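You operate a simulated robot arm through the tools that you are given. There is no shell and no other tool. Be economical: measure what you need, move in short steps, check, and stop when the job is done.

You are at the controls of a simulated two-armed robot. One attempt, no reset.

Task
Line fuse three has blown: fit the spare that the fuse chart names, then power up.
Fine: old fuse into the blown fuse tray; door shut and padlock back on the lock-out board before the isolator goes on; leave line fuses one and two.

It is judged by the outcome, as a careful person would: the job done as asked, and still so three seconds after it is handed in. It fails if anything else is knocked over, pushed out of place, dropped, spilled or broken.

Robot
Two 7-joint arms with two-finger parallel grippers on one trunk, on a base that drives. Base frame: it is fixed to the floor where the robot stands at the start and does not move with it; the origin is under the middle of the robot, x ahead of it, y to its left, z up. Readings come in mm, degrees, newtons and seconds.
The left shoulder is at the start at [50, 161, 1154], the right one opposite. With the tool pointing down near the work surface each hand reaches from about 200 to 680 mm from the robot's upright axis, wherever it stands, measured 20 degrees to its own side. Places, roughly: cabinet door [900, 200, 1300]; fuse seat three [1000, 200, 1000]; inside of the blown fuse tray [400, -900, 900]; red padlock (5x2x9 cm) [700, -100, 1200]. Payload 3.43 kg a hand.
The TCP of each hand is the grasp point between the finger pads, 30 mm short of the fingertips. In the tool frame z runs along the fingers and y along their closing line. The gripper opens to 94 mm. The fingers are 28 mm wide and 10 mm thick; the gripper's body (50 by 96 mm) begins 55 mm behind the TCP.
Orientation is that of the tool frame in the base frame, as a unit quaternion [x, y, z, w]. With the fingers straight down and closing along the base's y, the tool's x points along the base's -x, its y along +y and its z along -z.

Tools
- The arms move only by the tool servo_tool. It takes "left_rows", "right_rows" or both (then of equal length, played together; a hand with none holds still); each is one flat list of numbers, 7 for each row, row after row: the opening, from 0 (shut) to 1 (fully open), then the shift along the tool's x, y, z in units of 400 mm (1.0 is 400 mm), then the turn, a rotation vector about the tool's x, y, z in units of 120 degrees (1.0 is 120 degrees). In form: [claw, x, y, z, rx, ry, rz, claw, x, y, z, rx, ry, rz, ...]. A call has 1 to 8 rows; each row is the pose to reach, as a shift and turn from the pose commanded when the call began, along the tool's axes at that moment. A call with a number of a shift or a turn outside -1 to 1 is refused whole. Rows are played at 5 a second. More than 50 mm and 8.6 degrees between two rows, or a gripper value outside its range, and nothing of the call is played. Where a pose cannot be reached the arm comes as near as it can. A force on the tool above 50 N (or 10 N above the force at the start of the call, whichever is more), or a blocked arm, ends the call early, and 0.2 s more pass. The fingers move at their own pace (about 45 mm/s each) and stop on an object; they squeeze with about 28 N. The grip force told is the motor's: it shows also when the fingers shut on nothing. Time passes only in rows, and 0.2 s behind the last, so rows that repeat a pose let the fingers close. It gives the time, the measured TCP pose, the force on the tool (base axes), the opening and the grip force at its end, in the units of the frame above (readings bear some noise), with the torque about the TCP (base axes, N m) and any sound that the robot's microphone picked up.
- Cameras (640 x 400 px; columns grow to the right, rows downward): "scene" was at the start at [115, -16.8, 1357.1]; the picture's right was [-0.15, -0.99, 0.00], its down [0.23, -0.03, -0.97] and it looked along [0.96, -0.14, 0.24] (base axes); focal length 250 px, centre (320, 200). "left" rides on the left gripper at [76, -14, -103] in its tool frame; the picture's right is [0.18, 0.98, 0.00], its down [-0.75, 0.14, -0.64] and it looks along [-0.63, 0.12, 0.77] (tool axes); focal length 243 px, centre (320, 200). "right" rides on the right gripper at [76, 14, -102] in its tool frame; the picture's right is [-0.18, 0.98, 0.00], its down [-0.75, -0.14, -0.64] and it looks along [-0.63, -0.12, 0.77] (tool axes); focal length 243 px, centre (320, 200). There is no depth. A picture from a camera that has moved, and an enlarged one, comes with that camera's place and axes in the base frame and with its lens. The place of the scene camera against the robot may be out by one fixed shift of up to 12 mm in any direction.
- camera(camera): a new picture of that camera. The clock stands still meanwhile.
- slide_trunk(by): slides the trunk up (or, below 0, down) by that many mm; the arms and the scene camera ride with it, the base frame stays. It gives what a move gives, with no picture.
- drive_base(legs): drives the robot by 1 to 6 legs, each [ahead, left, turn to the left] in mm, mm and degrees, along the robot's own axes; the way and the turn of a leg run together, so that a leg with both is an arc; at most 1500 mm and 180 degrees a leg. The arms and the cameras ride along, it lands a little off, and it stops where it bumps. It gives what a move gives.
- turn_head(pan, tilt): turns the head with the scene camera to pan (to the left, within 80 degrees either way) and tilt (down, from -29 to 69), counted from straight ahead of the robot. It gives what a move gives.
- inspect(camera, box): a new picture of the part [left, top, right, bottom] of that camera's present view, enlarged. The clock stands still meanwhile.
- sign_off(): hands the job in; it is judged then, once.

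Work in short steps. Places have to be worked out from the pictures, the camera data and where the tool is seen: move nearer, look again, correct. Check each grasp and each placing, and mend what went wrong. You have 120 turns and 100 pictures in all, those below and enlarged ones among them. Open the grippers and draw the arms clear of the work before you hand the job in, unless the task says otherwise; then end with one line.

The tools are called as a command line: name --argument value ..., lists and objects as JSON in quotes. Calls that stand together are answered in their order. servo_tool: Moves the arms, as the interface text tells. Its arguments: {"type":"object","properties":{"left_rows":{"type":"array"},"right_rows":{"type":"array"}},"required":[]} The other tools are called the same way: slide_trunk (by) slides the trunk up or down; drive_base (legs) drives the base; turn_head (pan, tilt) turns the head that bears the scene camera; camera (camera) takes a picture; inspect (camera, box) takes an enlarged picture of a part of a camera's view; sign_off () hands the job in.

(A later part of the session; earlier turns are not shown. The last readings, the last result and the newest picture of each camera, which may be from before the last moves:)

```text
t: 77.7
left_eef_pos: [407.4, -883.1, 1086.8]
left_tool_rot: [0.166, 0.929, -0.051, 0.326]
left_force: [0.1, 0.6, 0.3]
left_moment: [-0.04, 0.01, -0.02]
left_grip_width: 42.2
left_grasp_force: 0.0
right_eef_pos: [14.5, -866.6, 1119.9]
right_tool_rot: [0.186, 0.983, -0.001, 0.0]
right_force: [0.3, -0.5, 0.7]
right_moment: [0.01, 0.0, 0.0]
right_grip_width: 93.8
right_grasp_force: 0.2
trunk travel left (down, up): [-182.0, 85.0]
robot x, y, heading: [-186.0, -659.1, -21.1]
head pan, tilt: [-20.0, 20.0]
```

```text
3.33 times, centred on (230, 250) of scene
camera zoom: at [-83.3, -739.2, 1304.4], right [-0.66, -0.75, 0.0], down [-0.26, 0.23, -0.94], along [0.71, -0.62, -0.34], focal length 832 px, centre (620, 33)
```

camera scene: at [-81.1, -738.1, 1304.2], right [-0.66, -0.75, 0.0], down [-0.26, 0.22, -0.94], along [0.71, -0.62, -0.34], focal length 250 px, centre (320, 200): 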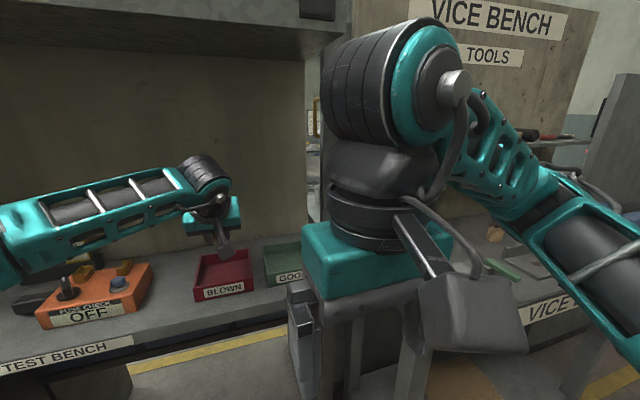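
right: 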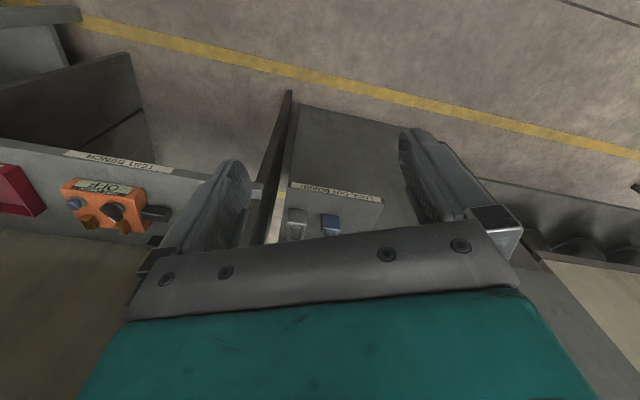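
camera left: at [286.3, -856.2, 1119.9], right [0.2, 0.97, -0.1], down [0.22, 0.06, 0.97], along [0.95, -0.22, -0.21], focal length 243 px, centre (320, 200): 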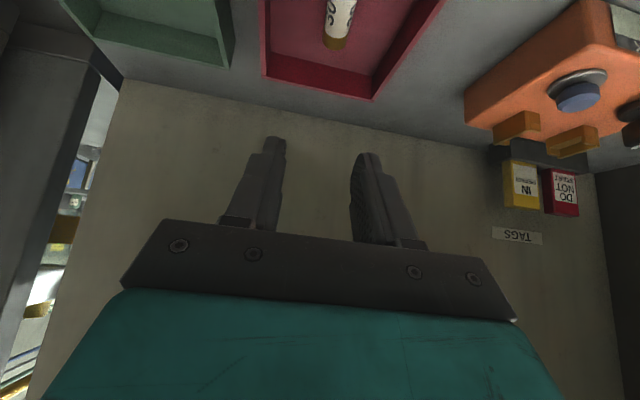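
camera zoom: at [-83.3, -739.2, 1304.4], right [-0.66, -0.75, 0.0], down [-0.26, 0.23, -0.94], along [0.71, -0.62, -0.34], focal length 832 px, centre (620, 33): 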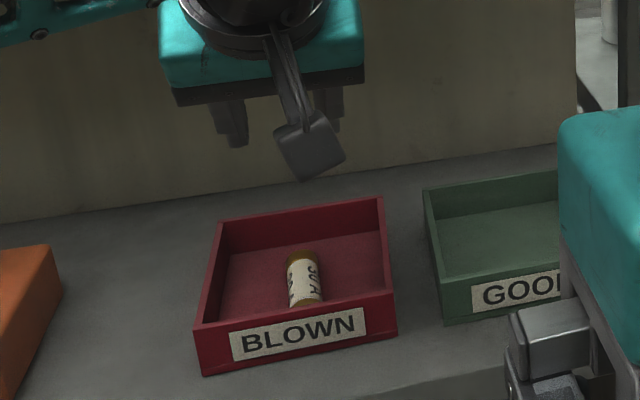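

Old fuse lies in the BLOWN tray. Raise the hand a bit and drive back to the cabinet: back, left.

drive_base --legs '[[-220, 0, 0], [0, 1080, 0]]'

turn_head --pan 15 --tilt 15

camera --camera "scene"

```text
t: 84.5
left_eef_pos: [591.0, 208.7, 1087.6]
left_tool_rot: [0.162, 0.93, -0.05, 0.326]
left_force: [-0.4, -0.1, 0.0]
left_moment: [0.01, 0.01, -0.02]
left_grip_width: 42.3
left_grasp_force: 0.0
right_eef_pos: [197.2, 224.6, 1120.6]
right_tool_rot: [0.182, 0.983, -0.001, 0.0]
right_force: [0.1, 0.6, 0.7]
right_moment: [-0.05, 0.02, 0.03]
right_grip_width: 94.0
right_grasp_force: 0.1
trunk travel left (down, up): [-182.0, 85.0]
robot x, y, heading: [2.0, 429.2, -20.9]
head pan, tilt: [-20.0, 20.0]
```

```text
t: 85.5
left_eef_pos: [592.4, 208.5, 1086.2]
left_tool_rot: [0.164, 0.93, -0.052, 0.325]
left_force: [-0.9, -0.2, 0.2]
left_moment: [0.0, 0.02, -0.01]
left_grip_width: 42.3
left_grasp_force: 0.1
right_eef_pos: [197.4, 225.0, 1119.2]
right_tool_rot: [0.182, 0.983, -0.001, 0.0]
right_force: [0.7, 0.3, 0.1]
right_moment: [0.01, 0.04, -0.02]
right_grip_width: 93.9
right_grasp_force: 0.1
trunk travel left (down, up): [-182.0, 85.0]
robot x, y, heading: [0.1, 430.3, -21.1]
head pan, tilt: [15.0, 15.0]
```

```text
41 pictures are left
camera scene: at [122.3, 401.3, 1312.5], right [-0.1, -0.99, 0.0], down [-0.26, 0.03, -0.97], along [0.96, -0.1, -0.26], focal length 250 px, centre (320, 200)
```

scene: 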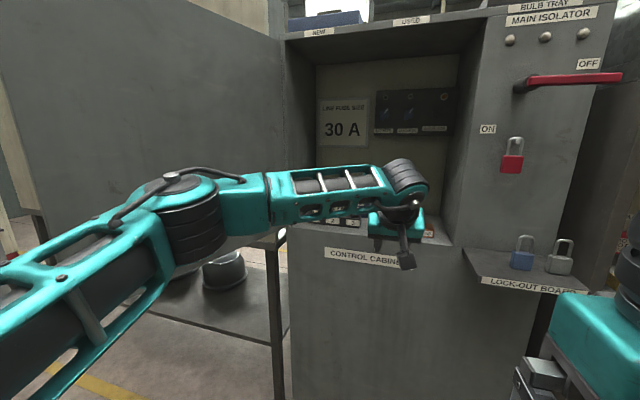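

Raise the trunk 70 mm and shift the left hand left by ~185 mm, then drive ahead.

slide_trunk --by 70

servo_tool --left_rows '[0.45, 0, 0.1, 0, 0, 0, 0, 0.45, 0, 0.2, 0, 0, 0, 0, 0.45, 0, 0.3, 0, 0, 0, 0, 0.45, 0, 0.4, 0, 0, 0, 0, 0.45, 0, 0.465, 0, 0, 0, 0]'

drive_base --legs '[[360, 0, 0]]'

camera --camera "scene"

camera --camera "left"

```text
t: 86.6
left_eef_pos: [592.9, 208.3, 1155.4]
left_tool_rot: [0.163, 0.93, -0.051, 0.327]
left_force: [1.1, -0.8, 0.4]
left_moment: [-0.02, 0.03, 0.02]
left_grip_width: 42.4
left_grasp_force: 0.0
right_eef_pos: [198.3, 224.4, 1189.8]
right_tool_rot: [0.183, 0.983, -0.001, 0.0]
right_force: [-0.3, -0.1, -0.4]
right_moment: [0.02, 0.01, 0.01]
right_grip_width: 94.1
right_grasp_force: 0.1
trunk travel left (down, up): [-252.0, 15.0]
robot x, y, heading: [0.0, 427.9, -21.1]
head pan, tilt: [15.0, 15.0]
```

```text
t: 87.8
left_eef_pos: [654.9, 383.8, 1156.2]
left_tool_rot: [0.163, 0.93, -0.051, 0.326]
left_force: [0.2, -0.1, 0.7]
left_moment: [0.0, -0.04, 0.09]
left_grip_width: 42.3
left_grasp_force: 0.0
right_eef_pos: [198.1, 223.8, 1189.3]
right_tool_rot: [0.183, 0.983, -0.001, 0.001]
right_force: [-0.7, 0.3, 0.3]
right_moment: [0.02, -0.04, 0.01]
right_grip_width: 94.2
right_grasp_force: 0.0
trunk travel left (down, up): [-252.0, 15.0]
robot x, y, heading: [-3.8, 428.4, -20.9]
head pan, tilt: [15.0, 15.0]
```

```text
t: 90.1
left_eef_pos: [991.9, 256.7, 1157.1]
left_tool_rot: [0.163, 0.93, -0.052, 0.325]
left_force: [0.1, 0.5, 0.3]
left_moment: [0.01, 0.01, 0.0]
left_grip_width: 42.0
left_grasp_force: 0.0
right_eef_pos: [534.0, 95.4, 1190.8]
right_tool_rot: [0.182, 0.983, 0.0, 0.001]
right_force: [-0.3, 0.6, -0.1]
right_moment: [0.02, 0.01, 0.02]
right_grip_width: 93.9
right_grasp_force: 0.1
trunk travel left (down, up): [-252.0, 15.0]
robot x, y, heading: [334.1, 301.5, -21.0]
head pan, tilt: [15.0, 15.0]
```

```text
40 pictures are left
camera scene: at [458.7, 273.2, 1382.4], right [-0.1, -0.99, 0.0], down [-0.26, 0.03, -0.97], along [0.96, -0.1, -0.26], focal length 250 px, centre (320, 200)
```

scene: 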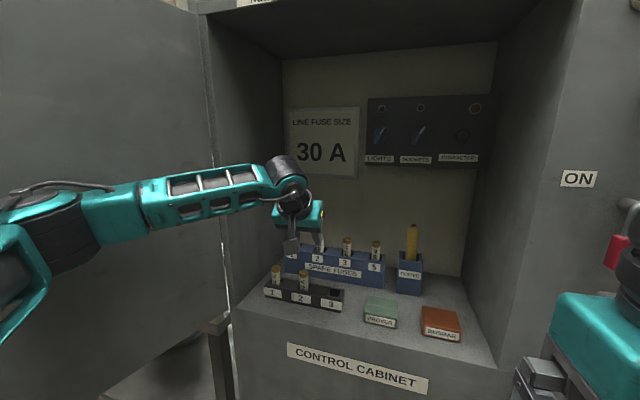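

```text
39 pictures are left
camera left: at [869.7, 282.5, 1190.8], right [0.19, 0.98, -0.1], down [0.22, 0.06, 0.97], along [0.96, -0.21, -0.21], focal length 243 px, centre (320, 200)
```

left: 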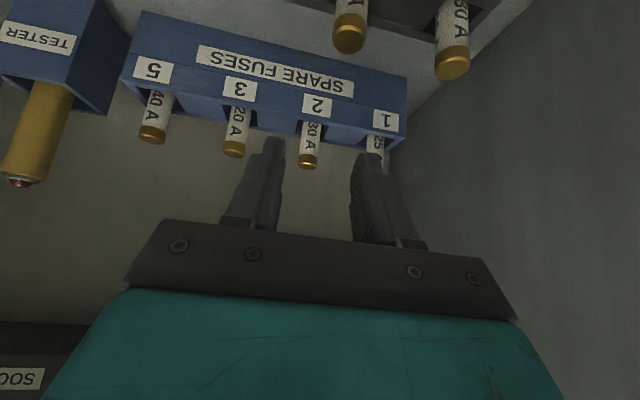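

Perfect view; spare 2 confirmed 30 A at (962, 598). Move forward above it.

servo_tool --left_rows '[0.45, -0.062, 0, 0.05, 0, 0, 0, 0.45, -0.124, -0.001, 0.1, 0, 0, 0, 0.45, -0.186, -0.002, 0.148, 0, 0, 0, 0.45, -0.2485, -0.003, 0.1977, 0, 0, 0]'

camera --camera "left"

inspect --camera "scene" --box '[240, 140, 440, 310]'

```text
t: 91.1
left_eef_pos: [1108.7, 210.6, 1157.6]
left_tool_rot: [0.165, 0.929, -0.051, 0.326]
left_force: [0.3, -0.4, -0.5]
left_moment: [0.04, 0.03, -0.02]
left_grip_width: 42.4
left_grasp_force: 0.1
right_eef_pos: [533.0, 94.8, 1189.9]
right_tool_rot: [0.182, 0.983, 0.001, 0.0]
right_force: [0.4, -0.7, 0.4]
right_moment: [0.05, 0.02, 0.0]
right_grip_width: 94.0
right_grasp_force: 0.1
trunk travel left (down, up): [-252.0, 15.0]
robot x, y, heading: [332.2, 299.2, -20.9]
head pan, tilt: [15.0, 15.0]
```

```text
38 pictures are left
camera left: at [986.9, 237.4, 1191.0], right [0.2, 0.97, -0.1], down [0.22, 0.06, 0.97], along [0.95, -0.21, -0.21], focal length 243 px, centre (320, 200)
```

left: 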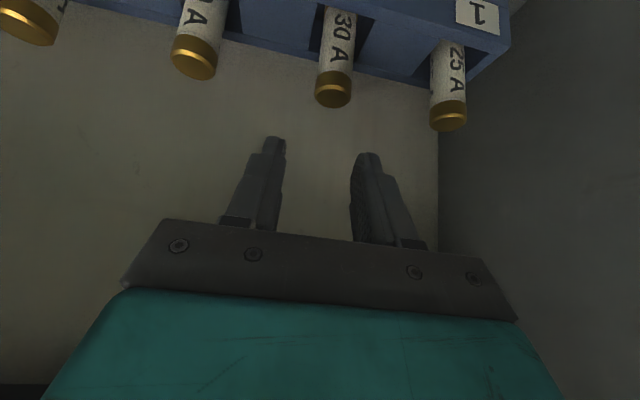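

```text
2.35 times, centred on (340, 225) of scene
camera zoom: at [457.9, 271.7, 1382.5], right [-0.1, -0.99, 0.0], down [-0.26, 0.03, -0.97], along [0.96, -0.1, -0.26], focal length 587 px, centre (273, 141)
```

zoom: 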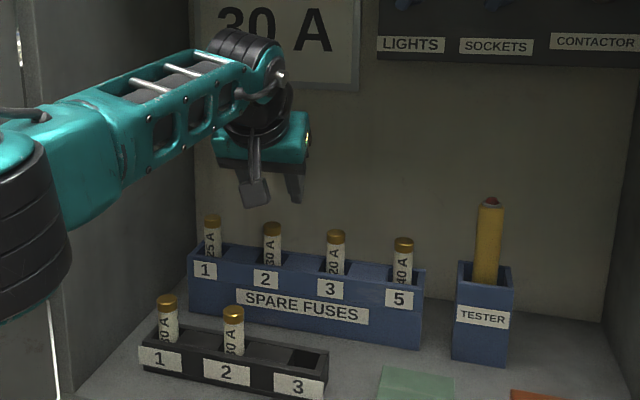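

Spare 2 lines up: shift +5 mm forward, +2 mm left, and descend to z≈1095 with the fingers open.

servo_tool --left_rows '[0.45, -0.0106, 0.005, 0.0084, 0, 0, 0, 0.45, 0.04, 0.005, 0.07, 0, 0, 0, 0.45, 0.07, 0.005, 0.11, 0, 0, 0, 0.45, 0.0875, 0.005, 0.1317, 0, 0, 0]'

camera --camera "left"

inspect --camera "scene" --box '[240, 140, 440, 310]'

```text
t: 92.1
left_eef_pos: [1115.6, 213.7, 1094.9]
left_tool_rot: [0.163, 0.93, -0.05, 0.325]
left_force: [-0.2, 0.2, 0.2]
left_moment: [0.0, 0.01, 0.03]
left_grip_width: 42.6
left_grasp_force: 0.0
left hand out of reach, approached as far as the arm can: row 1
right_eef_pos: [534.1, 96.4, 1189.3]
right_tool_rot: [0.182, 0.983, 0.0, 0.0]
right_force: [-0.1, 0.1, 1.3]
right_moment: [0.0, 0.03, 0.0]
right_grip_width: 94.0
right_grasp_force: 0.1
trunk travel left (down, up): [-252.0, 15.0]
robot x, y, heading: [334.9, 301.4, -20.8]
head pan, tilt: [15.0, 15.0]
```

```text
36 pictures are left
camera left: at [994.5, 239.9, 1128.2], right [0.19, 0.98, -0.1], down [0.22, 0.06, 0.97], along [0.96, -0.21, -0.21], focal length 243 px, centre (320, 200)
```

left: 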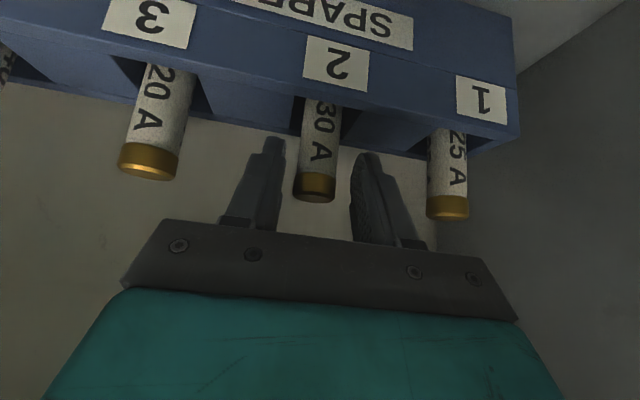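

```text
2.35 times, centred on (340, 225) of scene
camera zoom: at [458.4, 273.4, 1382.5], right [-0.1, -0.99, 0.0], down [-0.26, 0.03, -0.97], along [0.96, -0.1, -0.26], focal length 587 px, centre (273, 141)
```

zoom: 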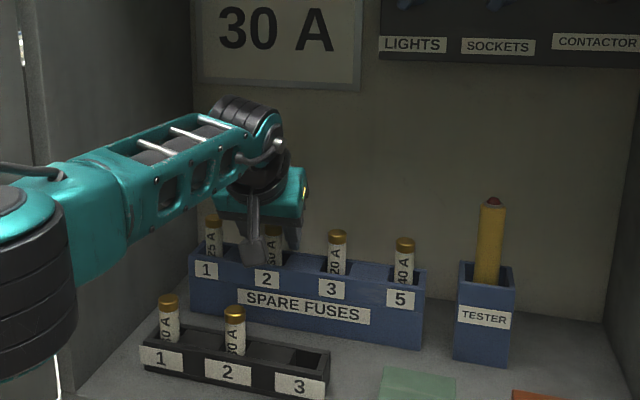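

Fuse centred between the pads. Close.

servo_tool --left_rows '[0.2, 0, 0, 0, 0, 0, 0, 0, 0, 0, 0, 0, 0, 0, 0, 0, 0, 0, 0, 0, 0, 0, 0, 0, 0, 0, 0, 0]'

camera --camera "left"

```text
t: 93.1
left_eef_pos: [1118.3, 212.6, 1095.0]
left_tool_rot: [0.163, 0.93, -0.051, 0.327]
left_force: [0.6, -0.2, 0.9]
left_moment: [-0.01, -0.02, 0.0]
left_grip_width: 21.1
left_grasp_force: 28.1
right_eef_pos: [533.4, 97.4, 1189.4]
right_tool_rot: [0.183, 0.983, -0.001, 0.001]
right_force: [0.1, 0.6, -0.5]
right_moment: [0.01, 0.03, -0.02]
right_grip_width: 93.9
right_grasp_force: 0.0
trunk travel left (down, up): [-252.0, 15.0]
robot x, y, heading: [329.5, 302.7, -20.7]
head pan, tilt: [15.0, 15.0]
```

```text
34 pictures are left
camera left: at [994.5, 240.0, 1128.7], right [0.19, 0.98, -0.1], down [0.22, 0.06, 0.97], along [0.96, -0.21, -0.21], focal length 243 px, centre (320, 200)
```

left: 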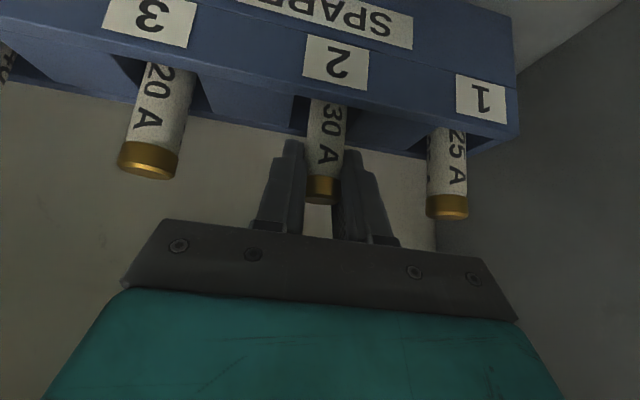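

Gripped. Lift straight up ~75 mm.

servo_tool --left_rows '[0, -0.0156, 0, -0.0196, 0, 0, 0, 0, -0.047, 0, -0.059, 0, 0, 0, 0, -0.078, 0, -0.098, 0, 0, 0, 0, -0.117, 0, -0.147, 0, 0, 0]'

camera --camera "left"

inspect --camera "scene" --box '[240, 140, 440, 310]'

```text
t: 94.1
left_eef_pos: [1109.7, 210.7, 1167.3]
left_tool_rot: [0.159, 0.931, -0.049, 0.326]
left_force: [0.1, -0.3, -0.9]
left_moment: [0.01, -0.01, 0.01]
left_grip_width: 20.9
left_grasp_force: 28.4
left hand out of reach, approached as far as the arm can: row 4
right_eef_pos: [533.0, 95.0, 1190.7]
right_tool_rot: [0.182, 0.983, 0.0, 0.001]
right_force: [-0.6, -0.2, -0.3]
right_moment: [0.04, 0.02, 0.0]
right_grip_width: 94.2
right_grasp_force: 0.1
trunk travel left (down, up): [-252.0, 15.0]
robot x, y, heading: [332.2, 304.7, -20.6]
head pan, tilt: [15.0, 15.0]
```

```text
33 pictures are left
camera left: at [987.6, 237.0, 1200.6], right [0.19, 0.98, -0.1], down [0.22, 0.06, 0.97], along [0.96, -0.2, -0.2], focal length 243 px, centre (320, 200)
```

left: 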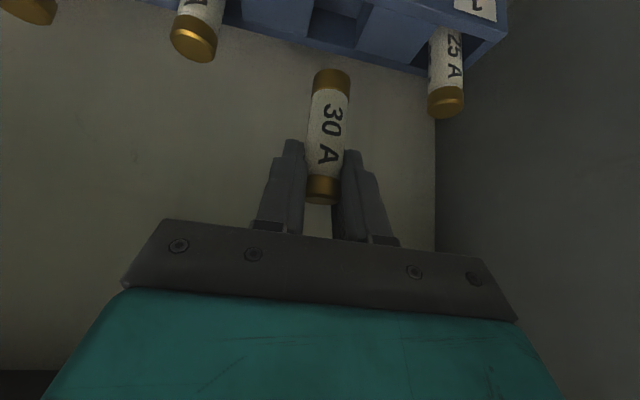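

```text
2.35 times, centred on (340, 225) of scene
camera zoom: at [457.1, 272.9, 1382.6], right [-0.1, -0.99, 0.0], down [-0.26, 0.03, -0.97], along [0.96, -0.1, -0.26], focal length 587 px, centre (273, 141)
```

zoom: 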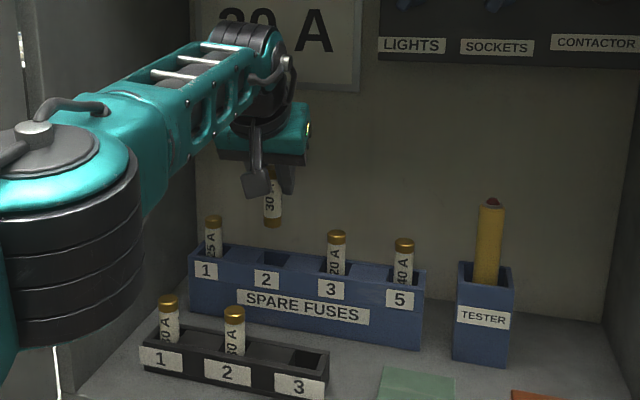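

Fuse is vertical in the grip (length ≈65 mm). Move it above seat 3 (834, 529) with its lower end still clear of everything.

servo_tool --left_rows '[0, 0.05, -0.01, -0.04, 0, 0, 0, 0, 0.11, -0.05, -0.087, 0, 0, 0, 0, 0.17, -0.09, -0.134, 0, 0, 0, 0, 0.22, -0.13, -0.174, 0, 0, 0, 0, 0.249, -0.158, -0.198, 0, 0, 0, 0, 0.291, -0.158, -0.145, 0, 0, 0]'

camera --camera "left"

inspect --camera "scene" --box '[240, 180, 400, 320]'

```text
t: 95.5
left_eef_pos: [1094.3, 184.9, 1182.3]
left_tool_rot: [0.163, 0.93, -0.051, 0.325]
left_force: [-0.5, 0.5, 0.6]
left_moment: [0.02, 0.01, 0.01]
left_grip_width: 20.8
left_grasp_force: 27.8
left hand out of reach, approached as far as the arm can: row 1, 2, 3, 4, 5, 6
right_eef_pos: [533.9, 96.1, 1189.7]
right_tool_rot: [0.183, 0.983, -0.001, 0.001]
right_force: [0.3, -0.6, 0.1]
right_moment: [0.02, 0.01, -0.01]
right_grip_width: 93.8
right_grasp_force: 0.1
trunk travel left (down, up): [-252.0, 15.0]
robot x, y, heading: [334.1, 300.6, -21.0]
head pan, tilt: [15.0, 15.0]
```

```text
31 pictures are left
camera left: at [972.5, 210.9, 1214.3], right [0.19, 0.98, -0.1], down [0.22, 0.06, 0.97], along [0.96, -0.21, -0.21], focal length 243 px, centre (320, 200)
```

left: 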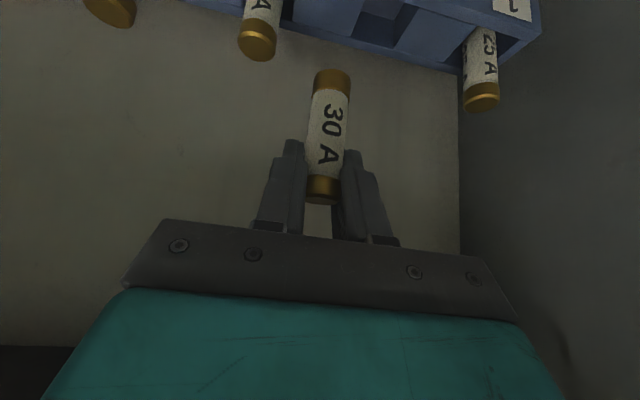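

```text
2.86 times, centred on (320, 250) of scene
camera zoom: at [458.3, 273.4, 1382.5], right [-0.1, -0.99, 0.0], down [-0.26, 0.03, -0.97], along [0.96, -0.1, -0.26], focal length 713 px, centre (320, 57)
```

zoom: 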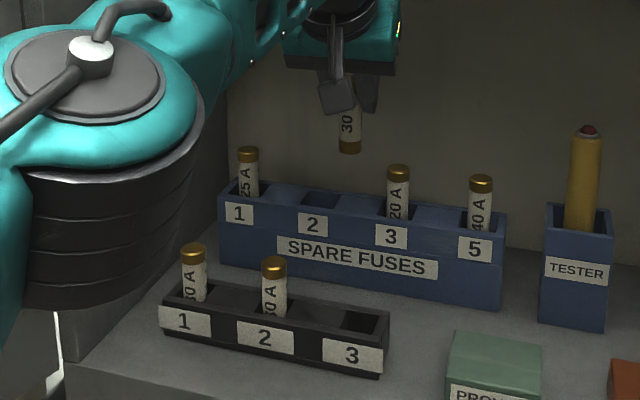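

The arm stuck at a reach limit; use the base instead: back 120 mm and 37 mm right, which carries the fuse above seat 3.

drive_base --legs '[[-120, -37, 0]]'

servo_tool --left_rows '[0, 0.02, 0, 0.025, 0, 0, 0, 0, 0.05, 0, 0.063, 0, 0, 0]'

camera --camera "left"

inspect --camera "scene" --box '[240, 160, 400, 300]'

```text
t: 96.8
left_eef_pos: [966.8, 192.0, 1181.4]
left_tool_rot: [0.163, 0.93, -0.051, 0.327]
left_force: [-1.2, -0.2, 0.7]
left_moment: [-0.03, 0.0, 0.0]
left_grip_width: 21.0
left_grasp_force: 27.9
right_eef_pos: [407.6, 104.8, 1191.0]
right_tool_rot: [0.183, 0.983, -0.001, 0.0]
right_force: [-1.0, 0.7, -0.4]
right_moment: [-0.02, -0.04, -0.03]
right_grip_width: 93.9
right_grasp_force: 0.1
trunk travel left (down, up): [-252.0, 15.0]
robot x, y, heading: [209.6, 310.4, -20.8]
head pan, tilt: [15.0, 15.0]
```

```text
t: 97.4
left_eef_pos: [972.5, 189.7, 1160.8]
left_tool_rot: [0.168, 0.926, -0.053, 0.334]
left_force: [-0.3, 0.5, -0.4]
left_moment: [0.01, 0.01, 0.0]
left_grip_width: 20.7
left_grasp_force: 27.8
left hand out of reach, approached as far as the arm can: row 1, 2
right_eef_pos: [407.4, 104.0, 1191.1]
right_tool_rot: [0.182, 0.983, -0.001, 0.001]
right_force: [-0.3, -0.4, -0.4]
right_moment: [-0.02, 0.03, 0.02]
right_grip_width: 93.8
right_grasp_force: 0.1
trunk travel left (down, up): [-252.0, 15.0]
robot x, y, heading: [210.3, 309.2, -20.6]
head pan, tilt: [15.0, 15.0]
```

```text
29 pictures are left
camera left: at [850.2, 216.6, 1190.9], right [0.21, 0.97, -0.1], down [0.21, 0.06, 0.98], along [0.96, -0.22, -0.19], focal length 243 px, centre (320, 200)
```

left: 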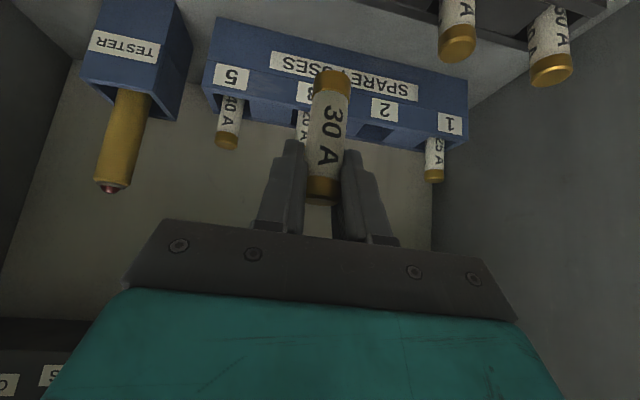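

```text
2.86 times, centred on (320, 230) of scene
camera zoom: at [332.6, 282.4, 1382.6], right [-0.1, -0.99, 0.0], down [-0.26, 0.03, -0.97], along [0.96, -0.1, -0.26], focal length 713 px, centre (320, 114)
```

zoom: 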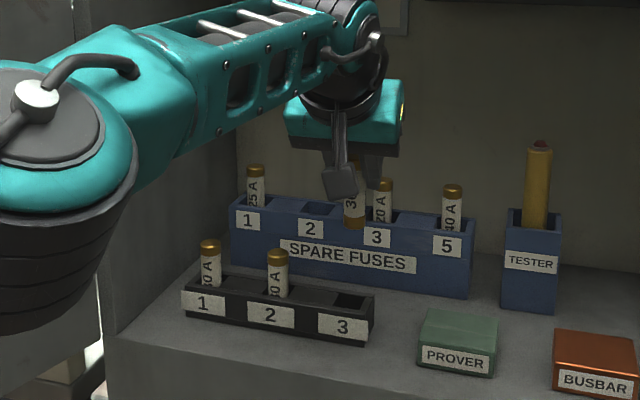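

Trunk and base can position the fuse precisely instead. Lower the trunk 75 mm so the fuse end is just above the seat, then check alignment.

slide_trunk --by -72

inspect --camera "scene" --box '[260, 150, 380, 260]'

camera --camera "left"

```text
t: 98.5
left_eef_pos: [972.5, 187.3, 1088.8]
left_tool_rot: [0.168, 0.926, -0.052, 0.334]
left_force: [-0.1, 0.3, 0.4]
left_moment: [-0.03, 0.02, -0.01]
left_grip_width: 21.1
left_grasp_force: 27.4
right_eef_pos: [408.3, 104.2, 1118.2]
right_tool_rot: [0.182, 0.983, -0.001, 0.001]
right_force: [0.7, 0.5, -0.4]
right_moment: [-0.02, -0.01, -0.02]
right_grip_width: 94.1
right_grasp_force: 0.0
trunk travel left (down, up): [-180.0, 87.0]
robot x, y, heading: [208.2, 306.7, -21.0]
head pan, tilt: [15.0, 15.0]
```

```text
3.64 times, centred on (320, 205) of scene
camera zoom: at [332.5, 281.7, 1310.6], right [-0.1, -0.99, 0.0], down [-0.26, 0.03, -0.97], along [0.96, -0.1, -0.26], focal length 908 px, centre (320, 182)
```

zoom: 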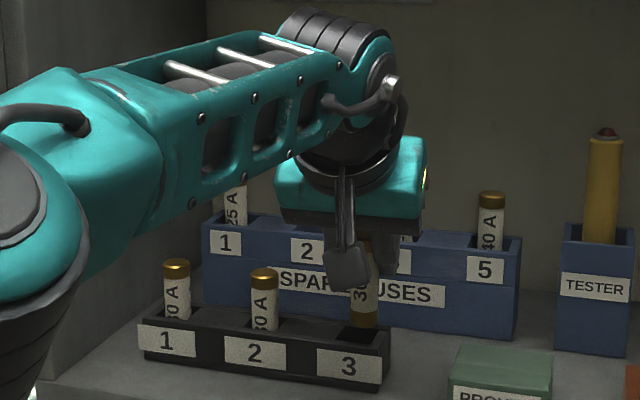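

```text
26 pictures are left
camera left: at [850.0, 215.8, 1119.5], right [0.21, 0.97, -0.1], down [0.21, 0.06, 0.98], along [0.96, -0.22, -0.19], focal length 243 px, centre (320, 200)
```

left: 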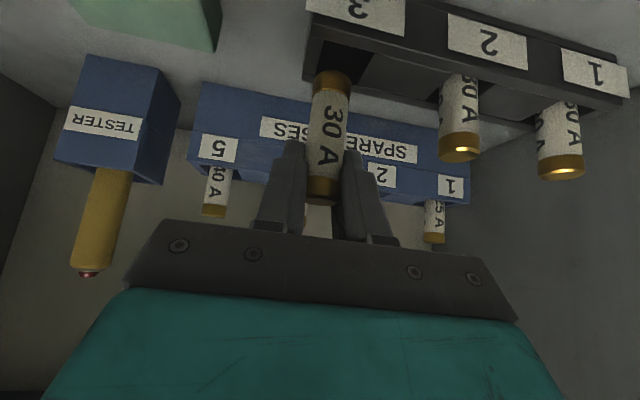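

Zoom tighter on the seat from the scene camera.

inspect --camera "scene" --box '[295, 208, 345, 246]'

inspect --camera "left" --box '[270, 20, 500, 160]'

```text
10.53 times, centred on (320, 227) of scene
camera zoom: at [332.5, 281.7, 1310.6], right [-0.1, -0.99, 0.0], down [-0.26, 0.03, -0.97], along [0.96, -0.1, -0.26], focal length 2628 px, centre (320, -84)
```

zoom: 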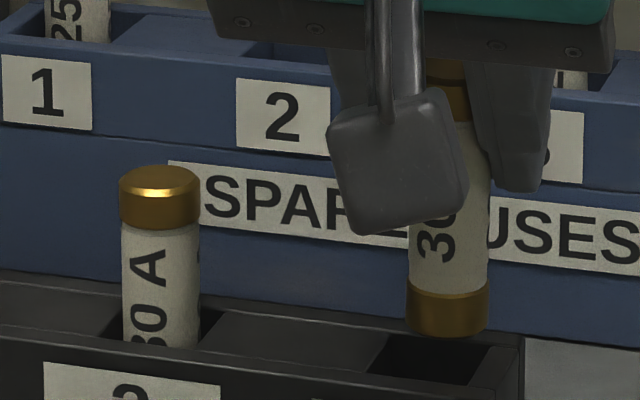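

```text
2.78 times, centred on (385, 90) of left
camera zoom: at [850.0, 215.8, 1119.5], right [0.21, 0.97, -0.1], down [0.21, 0.06, 0.98], along [0.96, -0.22, -0.19], focal length 675 px, centre (139, 506)
```

zoom: 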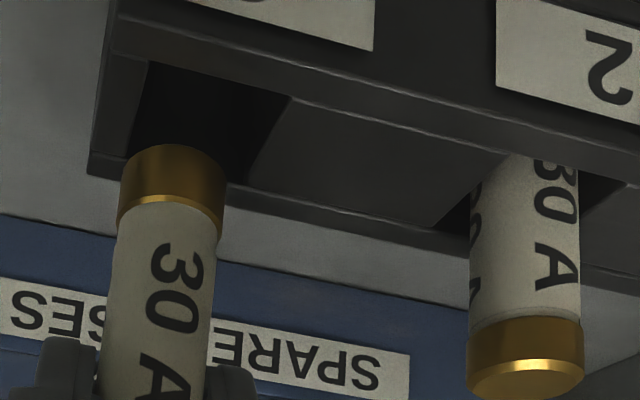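

Measured: hole 3 centre is ~4.7 mm left and ~3 mm nearer than the fuse; fuse end ~11 mm above the seat. Apply that small arm correction.

servo_tool --left_rows '[0, 0.003, 0.006, -0.002, 0, 0, 0, 0, 0.006, 0.012, -0.005, 0, 0, 0]'

inspect --camera "scene" --box '[295, 208, 345, 246]'

inspect --camera "left" --box '[270, 20, 500, 160]'

```text
t: 99.1
left_eef_pos: [970.6, 193.4, 1089.2]
left_tool_rot: [0.167, 0.926, -0.052, 0.333]
left_force: [-0.1, 0.9, -0.5]
left_moment: [-0.02, 0.01, 0.0]
left_grip_width: 20.9
left_grasp_force: 28.1
right_eef_pos: [408.7, 104.0, 1118.8]
right_tool_rot: [0.182, 0.983, -0.001, 0.0]
right_force: [0.0, 0.2, -0.1]
right_moment: [0.0, 0.01, -0.01]
right_grip_width: 94.1
right_grasp_force: 0.0
trunk travel left (down, up): [-180.0, 87.0]
robot x, y, heading: [207.4, 312.2, -20.8]
head pan, tilt: [15.0, 15.0]
```

```text
10.53 times, centred on (320, 227) of scene
camera zoom: at [332.7, 281.7, 1310.5], right [-0.1, -0.99, 0.0], down [-0.26, 0.03, -0.97], along [0.96, -0.1, -0.26], focal length 2628 px, centre (320, -84)
```

zoom: 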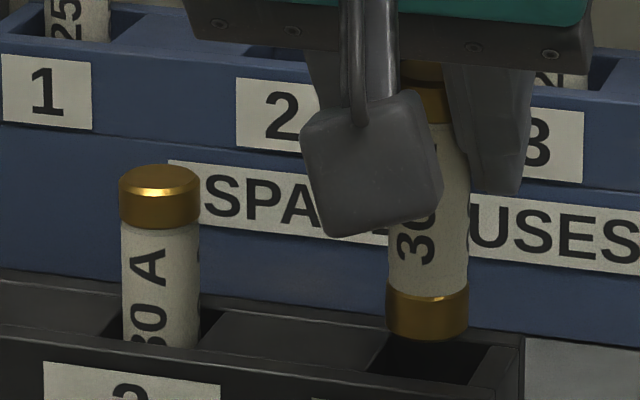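

```text
2.78 times, centred on (385, 90) of left
camera zoom: at [848.9, 221.3, 1119.4], right [0.21, 0.97, -0.1], down [0.21, 0.06, 0.98], along [0.96, -0.22, -0.19], focal length 675 px, centre (139, 506)
```

zoom: 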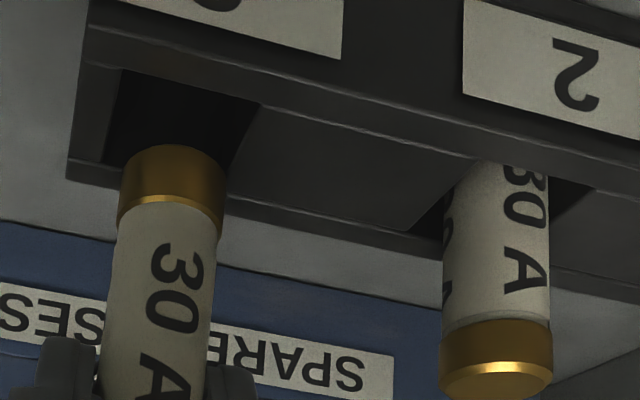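

Laterally aligned now. Lower 15 mm to start entry and check forces.

slide_trunk --by -15

inspect --camera "scene" --box '[295, 200, 345, 238]'

inspect --camera "left" --box '[270, 20, 500, 160]'

```text
t: 99.7
left_eef_pos: [970.6, 192.9, 1073.3]
left_tool_rot: [0.168, 0.926, -0.052, 0.335]
left_force: [0.2, 0.1, 0.0]
left_moment: [0.03, 0.02, -0.01]
left_grip_width: 20.6
left_grasp_force: 27.8
right_eef_pos: [407.6, 103.5, 1103.6]
right_tool_rot: [0.182, 0.983, -0.001, 0.002]
right_force: [0.3, -0.1, 1.2]
right_moment: [0.0, 0.02, -0.01]
right_grip_width: 94.1
right_grasp_force: 0.0
trunk travel left (down, up): [-165.0, 102.0]
robot x, y, heading: [206.7, 307.7, -20.8]
head pan, tilt: [15.0, 15.0]
```

```text
10.53 times, centred on (320, 219) of scene
camera zoom: at [332.5, 281.7, 1295.5], right [-0.1, -0.99, 0.0], down [-0.26, 0.03, -0.97], along [0.96, -0.1, -0.26], focal length 2628 px, centre (320, 0)
```

zoom: 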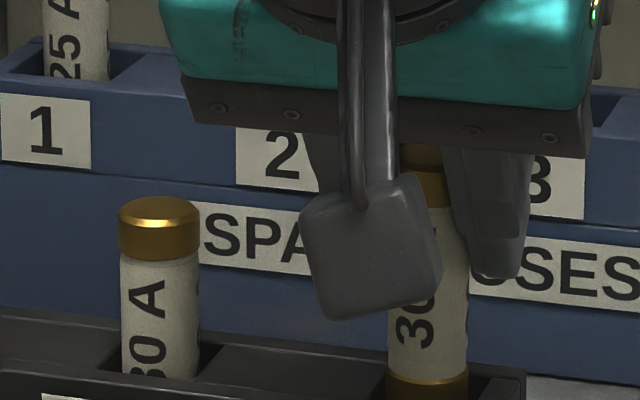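

```text
2.78 times, centred on (385, 90) of left
camera zoom: at [848.9, 221.4, 1104.6], right [0.21, 0.97, -0.1], down [0.21, 0.06, 0.98], along [0.96, -0.22, -0.19], focal length 675 px, centre (139, 506)
```

zoom: 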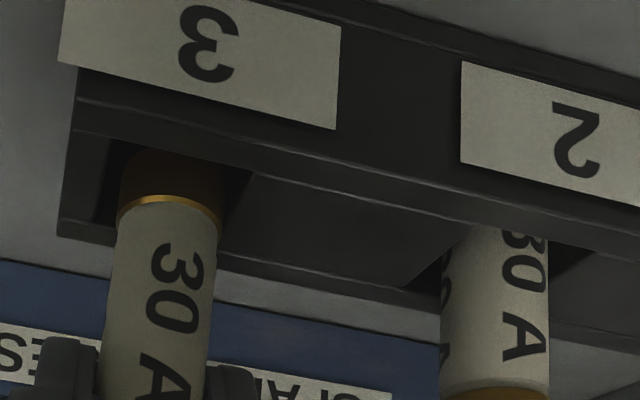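

The cap has entered the seat without force. Lower further in steps.

slide_trunk --by -11

slide_trunk --by -5

inspect --camera "left" --box '[270, 40, 500, 220]'

```text
t: 100.3
left_eef_pos: [972.4, 193.5, 1063.2]
left_tool_rot: [0.168, 0.926, -0.053, 0.334]
left_force: [0.0, -0.9, -0.6]
left_moment: [0.0, 0.01, -0.01]
left_grip_width: 20.7
left_grasp_force: 27.9
right_eef_pos: [408.9, 104.4, 1091.7]
right_tool_rot: [0.181, 0.983, 0.0, 0.0]
right_force: [-0.4, 0.2, -0.2]
right_moment: [-0.02, 0.05, 0.0]
right_grip_width: 93.7
right_grasp_force: 0.1
trunk travel left (down, up): [-154.0, 113.0]
robot x, y, heading: [204.0, 310.2, -20.9]
head pan, tilt: [15.0, 15.0]
```

```text
t: 100.8
left_eef_pos: [970.9, 192.9, 1057.1]
left_tool_rot: [0.168, 0.926, -0.052, 0.334]
left_force: [-0.7, -0.3, -0.4]
left_moment: [-0.01, -0.01, 0.0]
left_grip_width: 21.0
left_grasp_force: 28.6
right_eef_pos: [408.1, 103.9, 1085.9]
right_tool_rot: [0.182, 0.983, -0.001, 0.001]
right_force: [0.7, 0.5, -0.1]
right_moment: [0.0, 0.0, -0.02]
right_grip_width: 94.0
right_grasp_force: 0.0
trunk travel left (down, up): [-149.0, 118.0]
robot x, y, heading: [207.3, 309.3, -20.8]
head pan, tilt: [15.0, 15.0]
```

```text
2.22 times, centred on (385, 130) of left
camera zoom: at [848.9, 221.2, 1088.6], right [0.21, 0.97, -0.1], down [0.21, 0.06, 0.98], along [0.96, -0.22, -0.19], focal length 539 px, centre (176, 356)
```

zoom: 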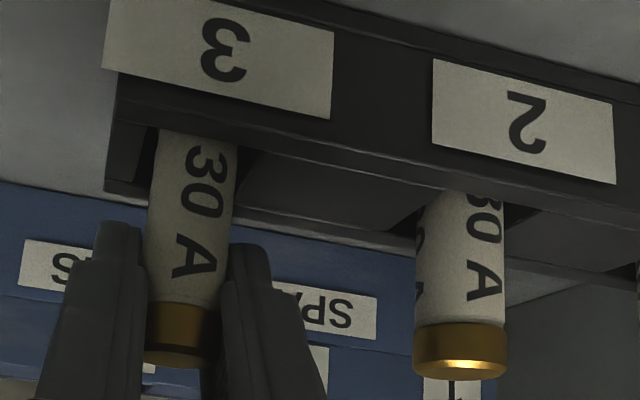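

Fuse 3 still ~5–6 mm higher than its neighbour. Lower in 3 mm steps until contact.

slide_trunk --by -3

slide_trunk --by -3

inspect --camera "left" --box '[270, 40, 500, 220]'

```text
t: 101.3
left_eef_pos: [971.6, 192.5, 1053.8]
left_tool_rot: [0.168, 0.926, -0.053, 0.334]
left_force: [0.6, 0.0, -1.3]
left_moment: [-0.02, 0.0, 0.02]
left_grip_width: 20.9
left_grasp_force: 27.5
right_eef_pos: [408.2, 103.7, 1083.5]
right_tool_rot: [0.181, 0.983, -0.001, 0.001]
right_force: [-0.5, -0.8, -1.2]
right_moment: [-0.01, 0.04, 0.01]
right_grip_width: 94.0
right_grasp_force: 0.1
trunk travel left (down, up): [-146.0, 121.0]
robot x, y, heading: [209.2, 310.7, -20.6]
head pan, tilt: [15.0, 15.0]
```

```text
t: 101.9
left_eef_pos: [972.0, 192.1, 1051.9]
left_tool_rot: [0.168, 0.926, -0.053, 0.334]
left_force: [0.1, 0.4, 0.2]
left_moment: [0.01, -0.03, -0.01]
left_grip_width: 20.5
left_grasp_force: 28.1
right_eef_pos: [408.5, 104.5, 1080.9]
right_tool_rot: [0.183, 0.983, -0.001, -0.001]
right_force: [-0.8, 0.1, 0.3]
right_moment: [0.02, 0.0, 0.01]
right_grip_width: 94.0
right_grasp_force: 0.2
trunk travel left (down, up): [-143.0, 124.0]
robot x, y, heading: [205.7, 311.1, -21.0]
head pan, tilt: [15.0, 15.0]
```

```text
2.22 times, centred on (385, 130) of left
camera zoom: at [849.0, 221.3, 1082.6], right [0.21, 0.97, -0.1], down [0.21, 0.06, 0.98], along [0.96, -0.22, -0.19], focal length 539 px, centre (176, 356)
```

zoom: 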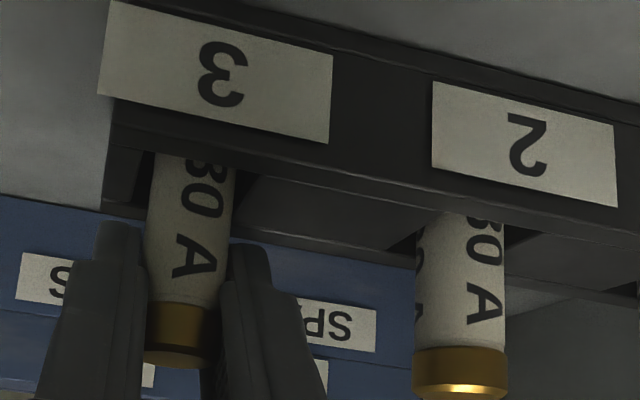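

Nearly seated; one more 3 mm step with force reading, then release.

slide_trunk --by -3

```text
t: 102.4
left_eef_pos: [971.7, 192.3, 1052.0]
left_tool_rot: [0.167, 0.925, -0.053, 0.337]
left_force: [0.8, -0.2, 8.8]
left_moment: [-0.02, 0.01, 0.0]
left_grip_width: 20.6
left_grasp_force: 27.7
right_eef_pos: [406.7, 103.0, 1078.2]
right_tool_rot: [0.182, 0.983, -0.001, 0.001]
right_force: [-0.9, 0.1, -0.4]
right_moment: [0.03, 0.0, 0.0]
right_grip_width: 94.0
right_grasp_force: 0.1
trunk travel left (down, up): [-140.0, 127.0]
robot x, y, heading: [207.4, 308.9, -20.9]
head pan, tilt: [15.0, 15.0]
```

Bottomed (8.8 N). Open and raise the trunk straight up.

servo_tool --left_rows '[0.3, 0, 0, 0, 0, 0, 0, 0.45, 0, 0, 0, 0, 0, 0, 0.45, 0, 0, 0, 0, 0, 0]'

slide_trunk --by 100

camera --camera "scene"

```text
t: 103.2
left_eef_pos: [970.4, 194.2, 1049.0]
left_tool_rot: [0.167, 0.926, -0.052, 0.334]
left_force: [-0.5, 3.8, 4.0]
left_moment: [0.04, 0.02, -0.02]
left_grip_width: 40.3
left_grasp_force: 0.1
right_eef_pos: [407.9, 104.5, 1078.6]
right_tool_rot: [0.183, 0.983, -0.001, 0.001]
right_force: [-0.5, -0.8, 0.3]
right_moment: [0.0, 0.01, 0.01]
right_grip_width: 93.7
right_grasp_force: 0.0
trunk travel left (down, up): [-140.0, 127.0]
robot x, y, heading: [212.6, 308.6, -20.9]
head pan, tilt: [15.0, 15.0]
```

```text
t: 104.5
left_eef_pos: [970.6, 193.3, 1149.0]
left_tool_rot: [0.168, 0.926, -0.052, 0.333]
left_force: [0.0, -0.1, 1.1]
left_moment: [0.01, -0.01, 0.01]
left_grip_width: 42.2
left_grasp_force: 0.0
right_eef_pos: [410.3, 103.6, 1178.7]
right_tool_rot: [0.182, 0.983, -0.001, 0.0]
right_force: [0.5, 0.1, -0.1]
right_moment: [-0.01, 0.01, -0.01]
right_grip_width: 93.9
right_grasp_force: 0.1
trunk travel left (down, up): [-240.0, 27.0]
robot x, y, heading: [210.2, 313.6, -20.7]
head pan, tilt: [15.0, 15.0]
```

```text
17 pictures are left
camera scene: at [332.8, 281.5, 1370.5], right [-0.1, -0.99, 0.0], down [-0.26, 0.03, -0.97], along [0.96, -0.1, -0.26], focal length 250 px, centre (320, 200)
```

scene: 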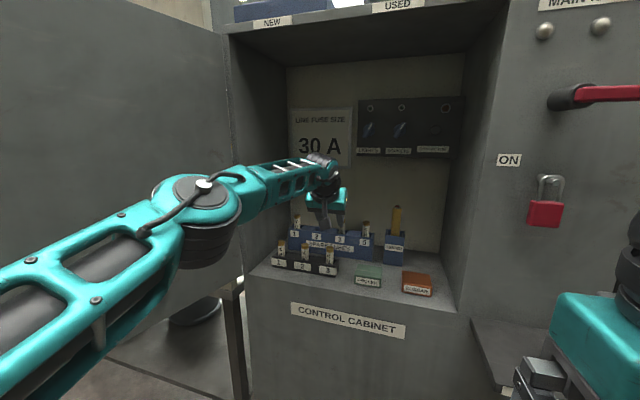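

Fuse 3 is seated beside the others. Back the base out, then retract the left arm and turn the hand vertical.

drive_base --legs '[[-330, 0, 0]]'

servo_tool --left_rows '[0, 0.083, 0.02, -0.066, 0, 0.04, 0, 0, 0.166, 0.05, -0.132, 0, 0.08, 0, 0, 0.25, 0.075, -0.198, 0, 0.12, 0, 0, 0.333, 0.1, -0.265, 0, 0.16, 0, 0, 0.416, 0.125, -0.33, 0, 0.2, 0, 0, 0.5, 0.15, -0.397, 0, 0.24, 0, 0, 0.583, 0.175, -0.463, 0, 0.28, 0, 0, 0.665, 0.2, -0.529, 0, 0.32, 0]'

```text
t: 106.7
left_eef_pos: [664.3, 311.9, 1148.8]
left_tool_rot: [0.166, 0.926, -0.052, 0.334]
left_force: [-0.6, 0.5, 0.4]
left_moment: [0.04, 0.0, 0.01]
left_grip_width: 42.5
left_grasp_force: 0.1
right_eef_pos: [101.6, 221.5, 1177.2]
right_tool_rot: [0.181, 0.984, -0.001, 0.0]
right_force: [-0.7, -0.4, -0.3]
right_moment: [-0.01, -0.03, 0.0]
right_grip_width: 94.1
right_grasp_force: 0.0
trunk travel left (down, up): [-240.0, 27.0]
robot x, y, heading: [-97.6, 422.2, -20.8]
head pan, tilt: [15.0, 15.0]
```

```text
t: 108.5
left_eef_pos: [371.2, 502.4, 1144.2]
left_tool_rot: [0.173, 0.985, 0.006, 0.011]
left_force: [-0.1, 0.4, 0.3]
left_moment: [-0.01, 0.01, 0.02]
left_grip_width: 0.0
left_grasp_force: 27.8
right_eef_pos: [100.7, 221.2, 1179.3]
right_tool_rot: [0.181, 0.984, -0.002, 0.001]
right_force: [0.2, 0.5, 0.3]
right_moment: [0.0, 0.0, -0.02]
right_grip_width: 94.1
right_grasp_force: 0.0
trunk travel left (down, up): [-240.0, 27.0]
robot x, y, heading: [-102.9, 428.7, -20.5]
head pan, tilt: [15.0, 15.0]
```

Retraction worked. Look left at the door and free space.

turn_head --pan 55 --tilt 22

camera --camera "scene"

```text
t: 109.6
left_eef_pos: [371.7, 502.0, 1144.0]
left_tool_rot: [0.173, 0.985, 0.006, 0.011]
left_force: [-0.4, -0.7, -1.5]
left_moment: [-0.04, 0.0, 0.0]
left_grip_width: 0.0
left_grasp_force: 28.0
right_eef_pos: [101.3, 221.6, 1176.6]
right_tool_rot: [0.18, 0.984, -0.001, 0.0]
right_force: [0.0, 0.0, 0.0]
right_moment: [0.0, -0.01, -0.01]
right_grip_width: 94.1
right_grasp_force: 0.1
trunk travel left (down, up): [-240.0, 27.0]
robot x, y, heading: [-98.4, 423.6, -20.5]
head pan, tilt: [55.0, 22.0]
```

```text
16 pictures are left
camera scene: at [9.3, 459.8, 1359.1], right [0.56, -0.83, 0.0], down [-0.31, -0.21, -0.93], along [0.77, 0.52, -0.37], focal length 250 px, centre (320, 200)
```

scene: 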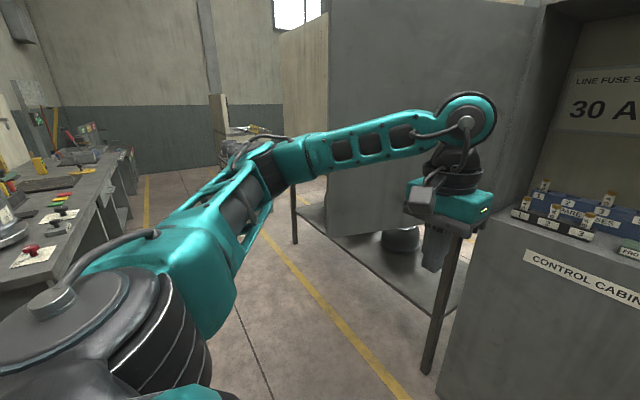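

Door is at ~115°, free edge near (229, 972). Extend the left hand 100 mm left, then drive left past the edge and forward so the hand is outside the door.

servo_tool --left_rows '[0, 0, 0.085, 0, 0, 0, 0, 0, 0, 0.17, 0, 0, 0, 0, 0, 0, 0.25, 0, 0, 0, 0]'

drive_base --legs '[[0, 335, 0], [110, 0, 0]]'

camera --camera "scene"

```text
t: 110.4
left_eef_pos: [407.1, 597.7, 1144.3]
left_tool_rot: [0.174, 0.985, 0.006, 0.012]
left_force: [-0.3, 0.5, 0.8]
left_moment: [0.02, 0.0, 0.0]
left_grip_width: 0.0
left_grasp_force: 27.7
right_eef_pos: [102.7, 221.1, 1179.3]
right_tool_rot: [0.181, 0.984, -0.001, 0.0]
right_force: [0.0, 0.4, 0.0]
right_moment: [-0.01, -0.05, 0.01]
right_grip_width: 93.9
right_grasp_force: 0.0
trunk travel left (down, up): [-240.0, 27.0]
robot x, y, heading: [-97.3, 428.7, -20.6]
head pan, tilt: [55.0, 22.0]
```

```text
t: 113.3
left_eef_pos: [627.8, 867.3, 1144.9]
left_tool_rot: [0.175, 0.984, 0.005, 0.011]
left_force: [0.2, 0.2, -0.2]
left_moment: [0.0, 0.05, -0.02]
left_grip_width: 0.0
left_grasp_force: 28.0
right_eef_pos: [321.4, 491.5, 1177.3]
right_tool_rot: [0.181, 0.983, 0.0, 0.0]
right_force: [0.8, 0.1, -0.3]
right_moment: [0.04, 0.02, 0.0]
right_grip_width: 94.0
right_grasp_force: 0.1
trunk travel left (down, up): [-240.0, 27.0]
robot x, y, heading: [119.6, 698.5, -20.2]
head pan, tilt: [55.0, 22.0]
```

```text
15 pictures are left
camera scene: at [229.6, 730.5, 1359.0], right [0.56, -0.83, 0.0], down [-0.31, -0.21, -0.93], along [0.77, 0.52, -0.38], focal length 250 px, centre (320, 200)
```

scene: 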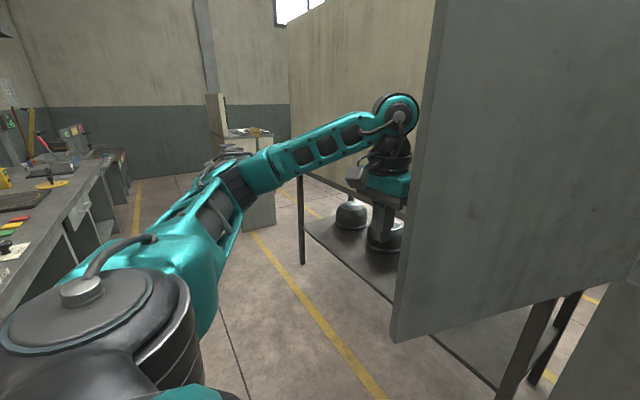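

Hand is outside the door. Sweep it to the right to swing the door closed.

servo_tool --left_rows '[0, 0, -0.1125, 0, 0, 0, 0, 0, 0, -0.225, 0, 0, 0, 0, 0, 0, -0.3375, 0, 0, 0, 0, 0, 0, -0.45, 0, 0, 0, 0, 0, 0, -0.5625, 0, 0, 0, 0, 0, 0, -0.675, 0, 0, 0, 0, 0, 0, -0.7875, 0, 0, 0, 0, 0, 0, -0.9, 0, 0, 0, 0]'

turn_head --pan 10 --tilt 15

camera --camera "scene"

```text
t: 115.2
left_eef_pos: [502.7, 528.0, 1139.6]
left_tool_rot: [0.175, 0.985, 0.006, 0.012]
left_force: [0.2, 0.5, 0.2]
left_moment: [0.01, -0.05, 0.0]
left_grip_width: 0.0
left_grasp_force: 27.8
right_eef_pos: [319.8, 491.6, 1176.8]
right_tool_rot: [0.182, 0.983, 0.0, 0.0]
right_force: [-0.2, -0.4, -0.5]
right_moment: [0.02, 0.0, -0.04]
right_grip_width: 93.9
right_grasp_force: 0.0
trunk travel left (down, up): [-240.0, 27.0]
robot x, y, heading: [119.2, 695.6, -21.0]
head pan, tilt: [55.0, 22.0]
```

```text
t: 116.3
left_eef_pos: [502.5, 529.6, 1140.3]
left_tool_rot: [0.176, 0.984, 0.005, 0.011]
left_force: [-0.4, 0.1, 0.2]
left_moment: [0.02, 0.01, 0.03]
left_grip_width: 0.0
left_grasp_force: 28.1
right_eef_pos: [320.0, 491.7, 1178.4]
right_tool_rot: [0.181, 0.983, 0.0, 0.0]
right_force: [0.0, 0.3, 0.0]
right_moment: [-0.02, -0.02, 0.04]
right_grip_width: 93.8
right_grasp_force: 0.0
trunk travel left (down, up): [-240.0, 27.0]
robot x, y, heading: [115.2, 697.4, -20.7]
head pan, tilt: [10.0, 15.0]
```

```text
14 pictures are left
camera scene: at [243.6, 661.2, 1370.5], right [-0.19, -0.98, 0.0], down [-0.25, 0.05, -0.97], along [0.95, -0.18, -0.26], focal length 250 px, centre (320, 200)
```

scene: 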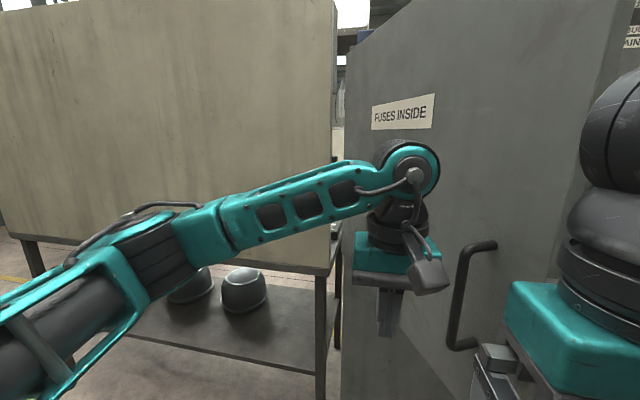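

Door is at ~60°. Drive right so the hand carries along the door, and get in front of it.

drive_base --legs '[[0, -300, 0]]'

camera --camera "scene"

```text
t: 118.3
left_eef_pos: [397.1, 250.0, 1139.9]
left_tool_rot: [0.174, 0.985, 0.006, 0.01]
left_force: [0.4, 0.5, 0.2]
left_moment: [0.03, 0.02, -0.01]
left_grip_width: 0.1
left_grasp_force: 28.2
right_eef_pos: [215.5, 212.5, 1177.4]
right_tool_rot: [0.181, 0.983, 0.0, 0.0]
right_force: [0.4, 0.6, 0.6]
right_moment: [0.0, -0.02, 0.01]
right_grip_width: 93.9
right_grasp_force: 0.0
trunk travel left (down, up): [-240.0, 27.0]
robot x, y, heading: [14.8, 417.8, -20.7]
head pan, tilt: [10.0, 15.0]
```

```text
13 pictures are left
camera scene: at [138.0, 382.3, 1370.5], right [-0.19, -0.98, 0.0], down [-0.25, 0.05, -0.97], along [0.95, -0.18, -0.26], focal length 250 px, centre (320, 200)
```

scene: 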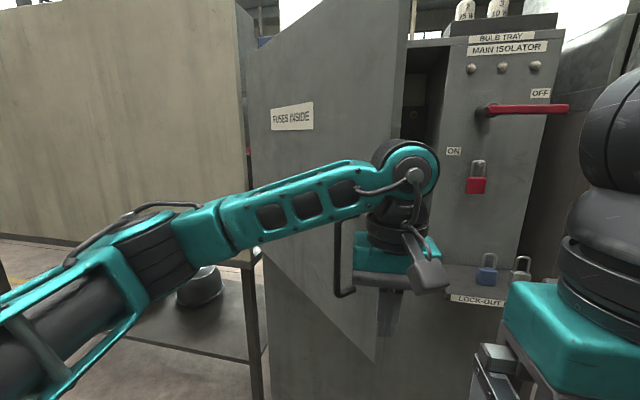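

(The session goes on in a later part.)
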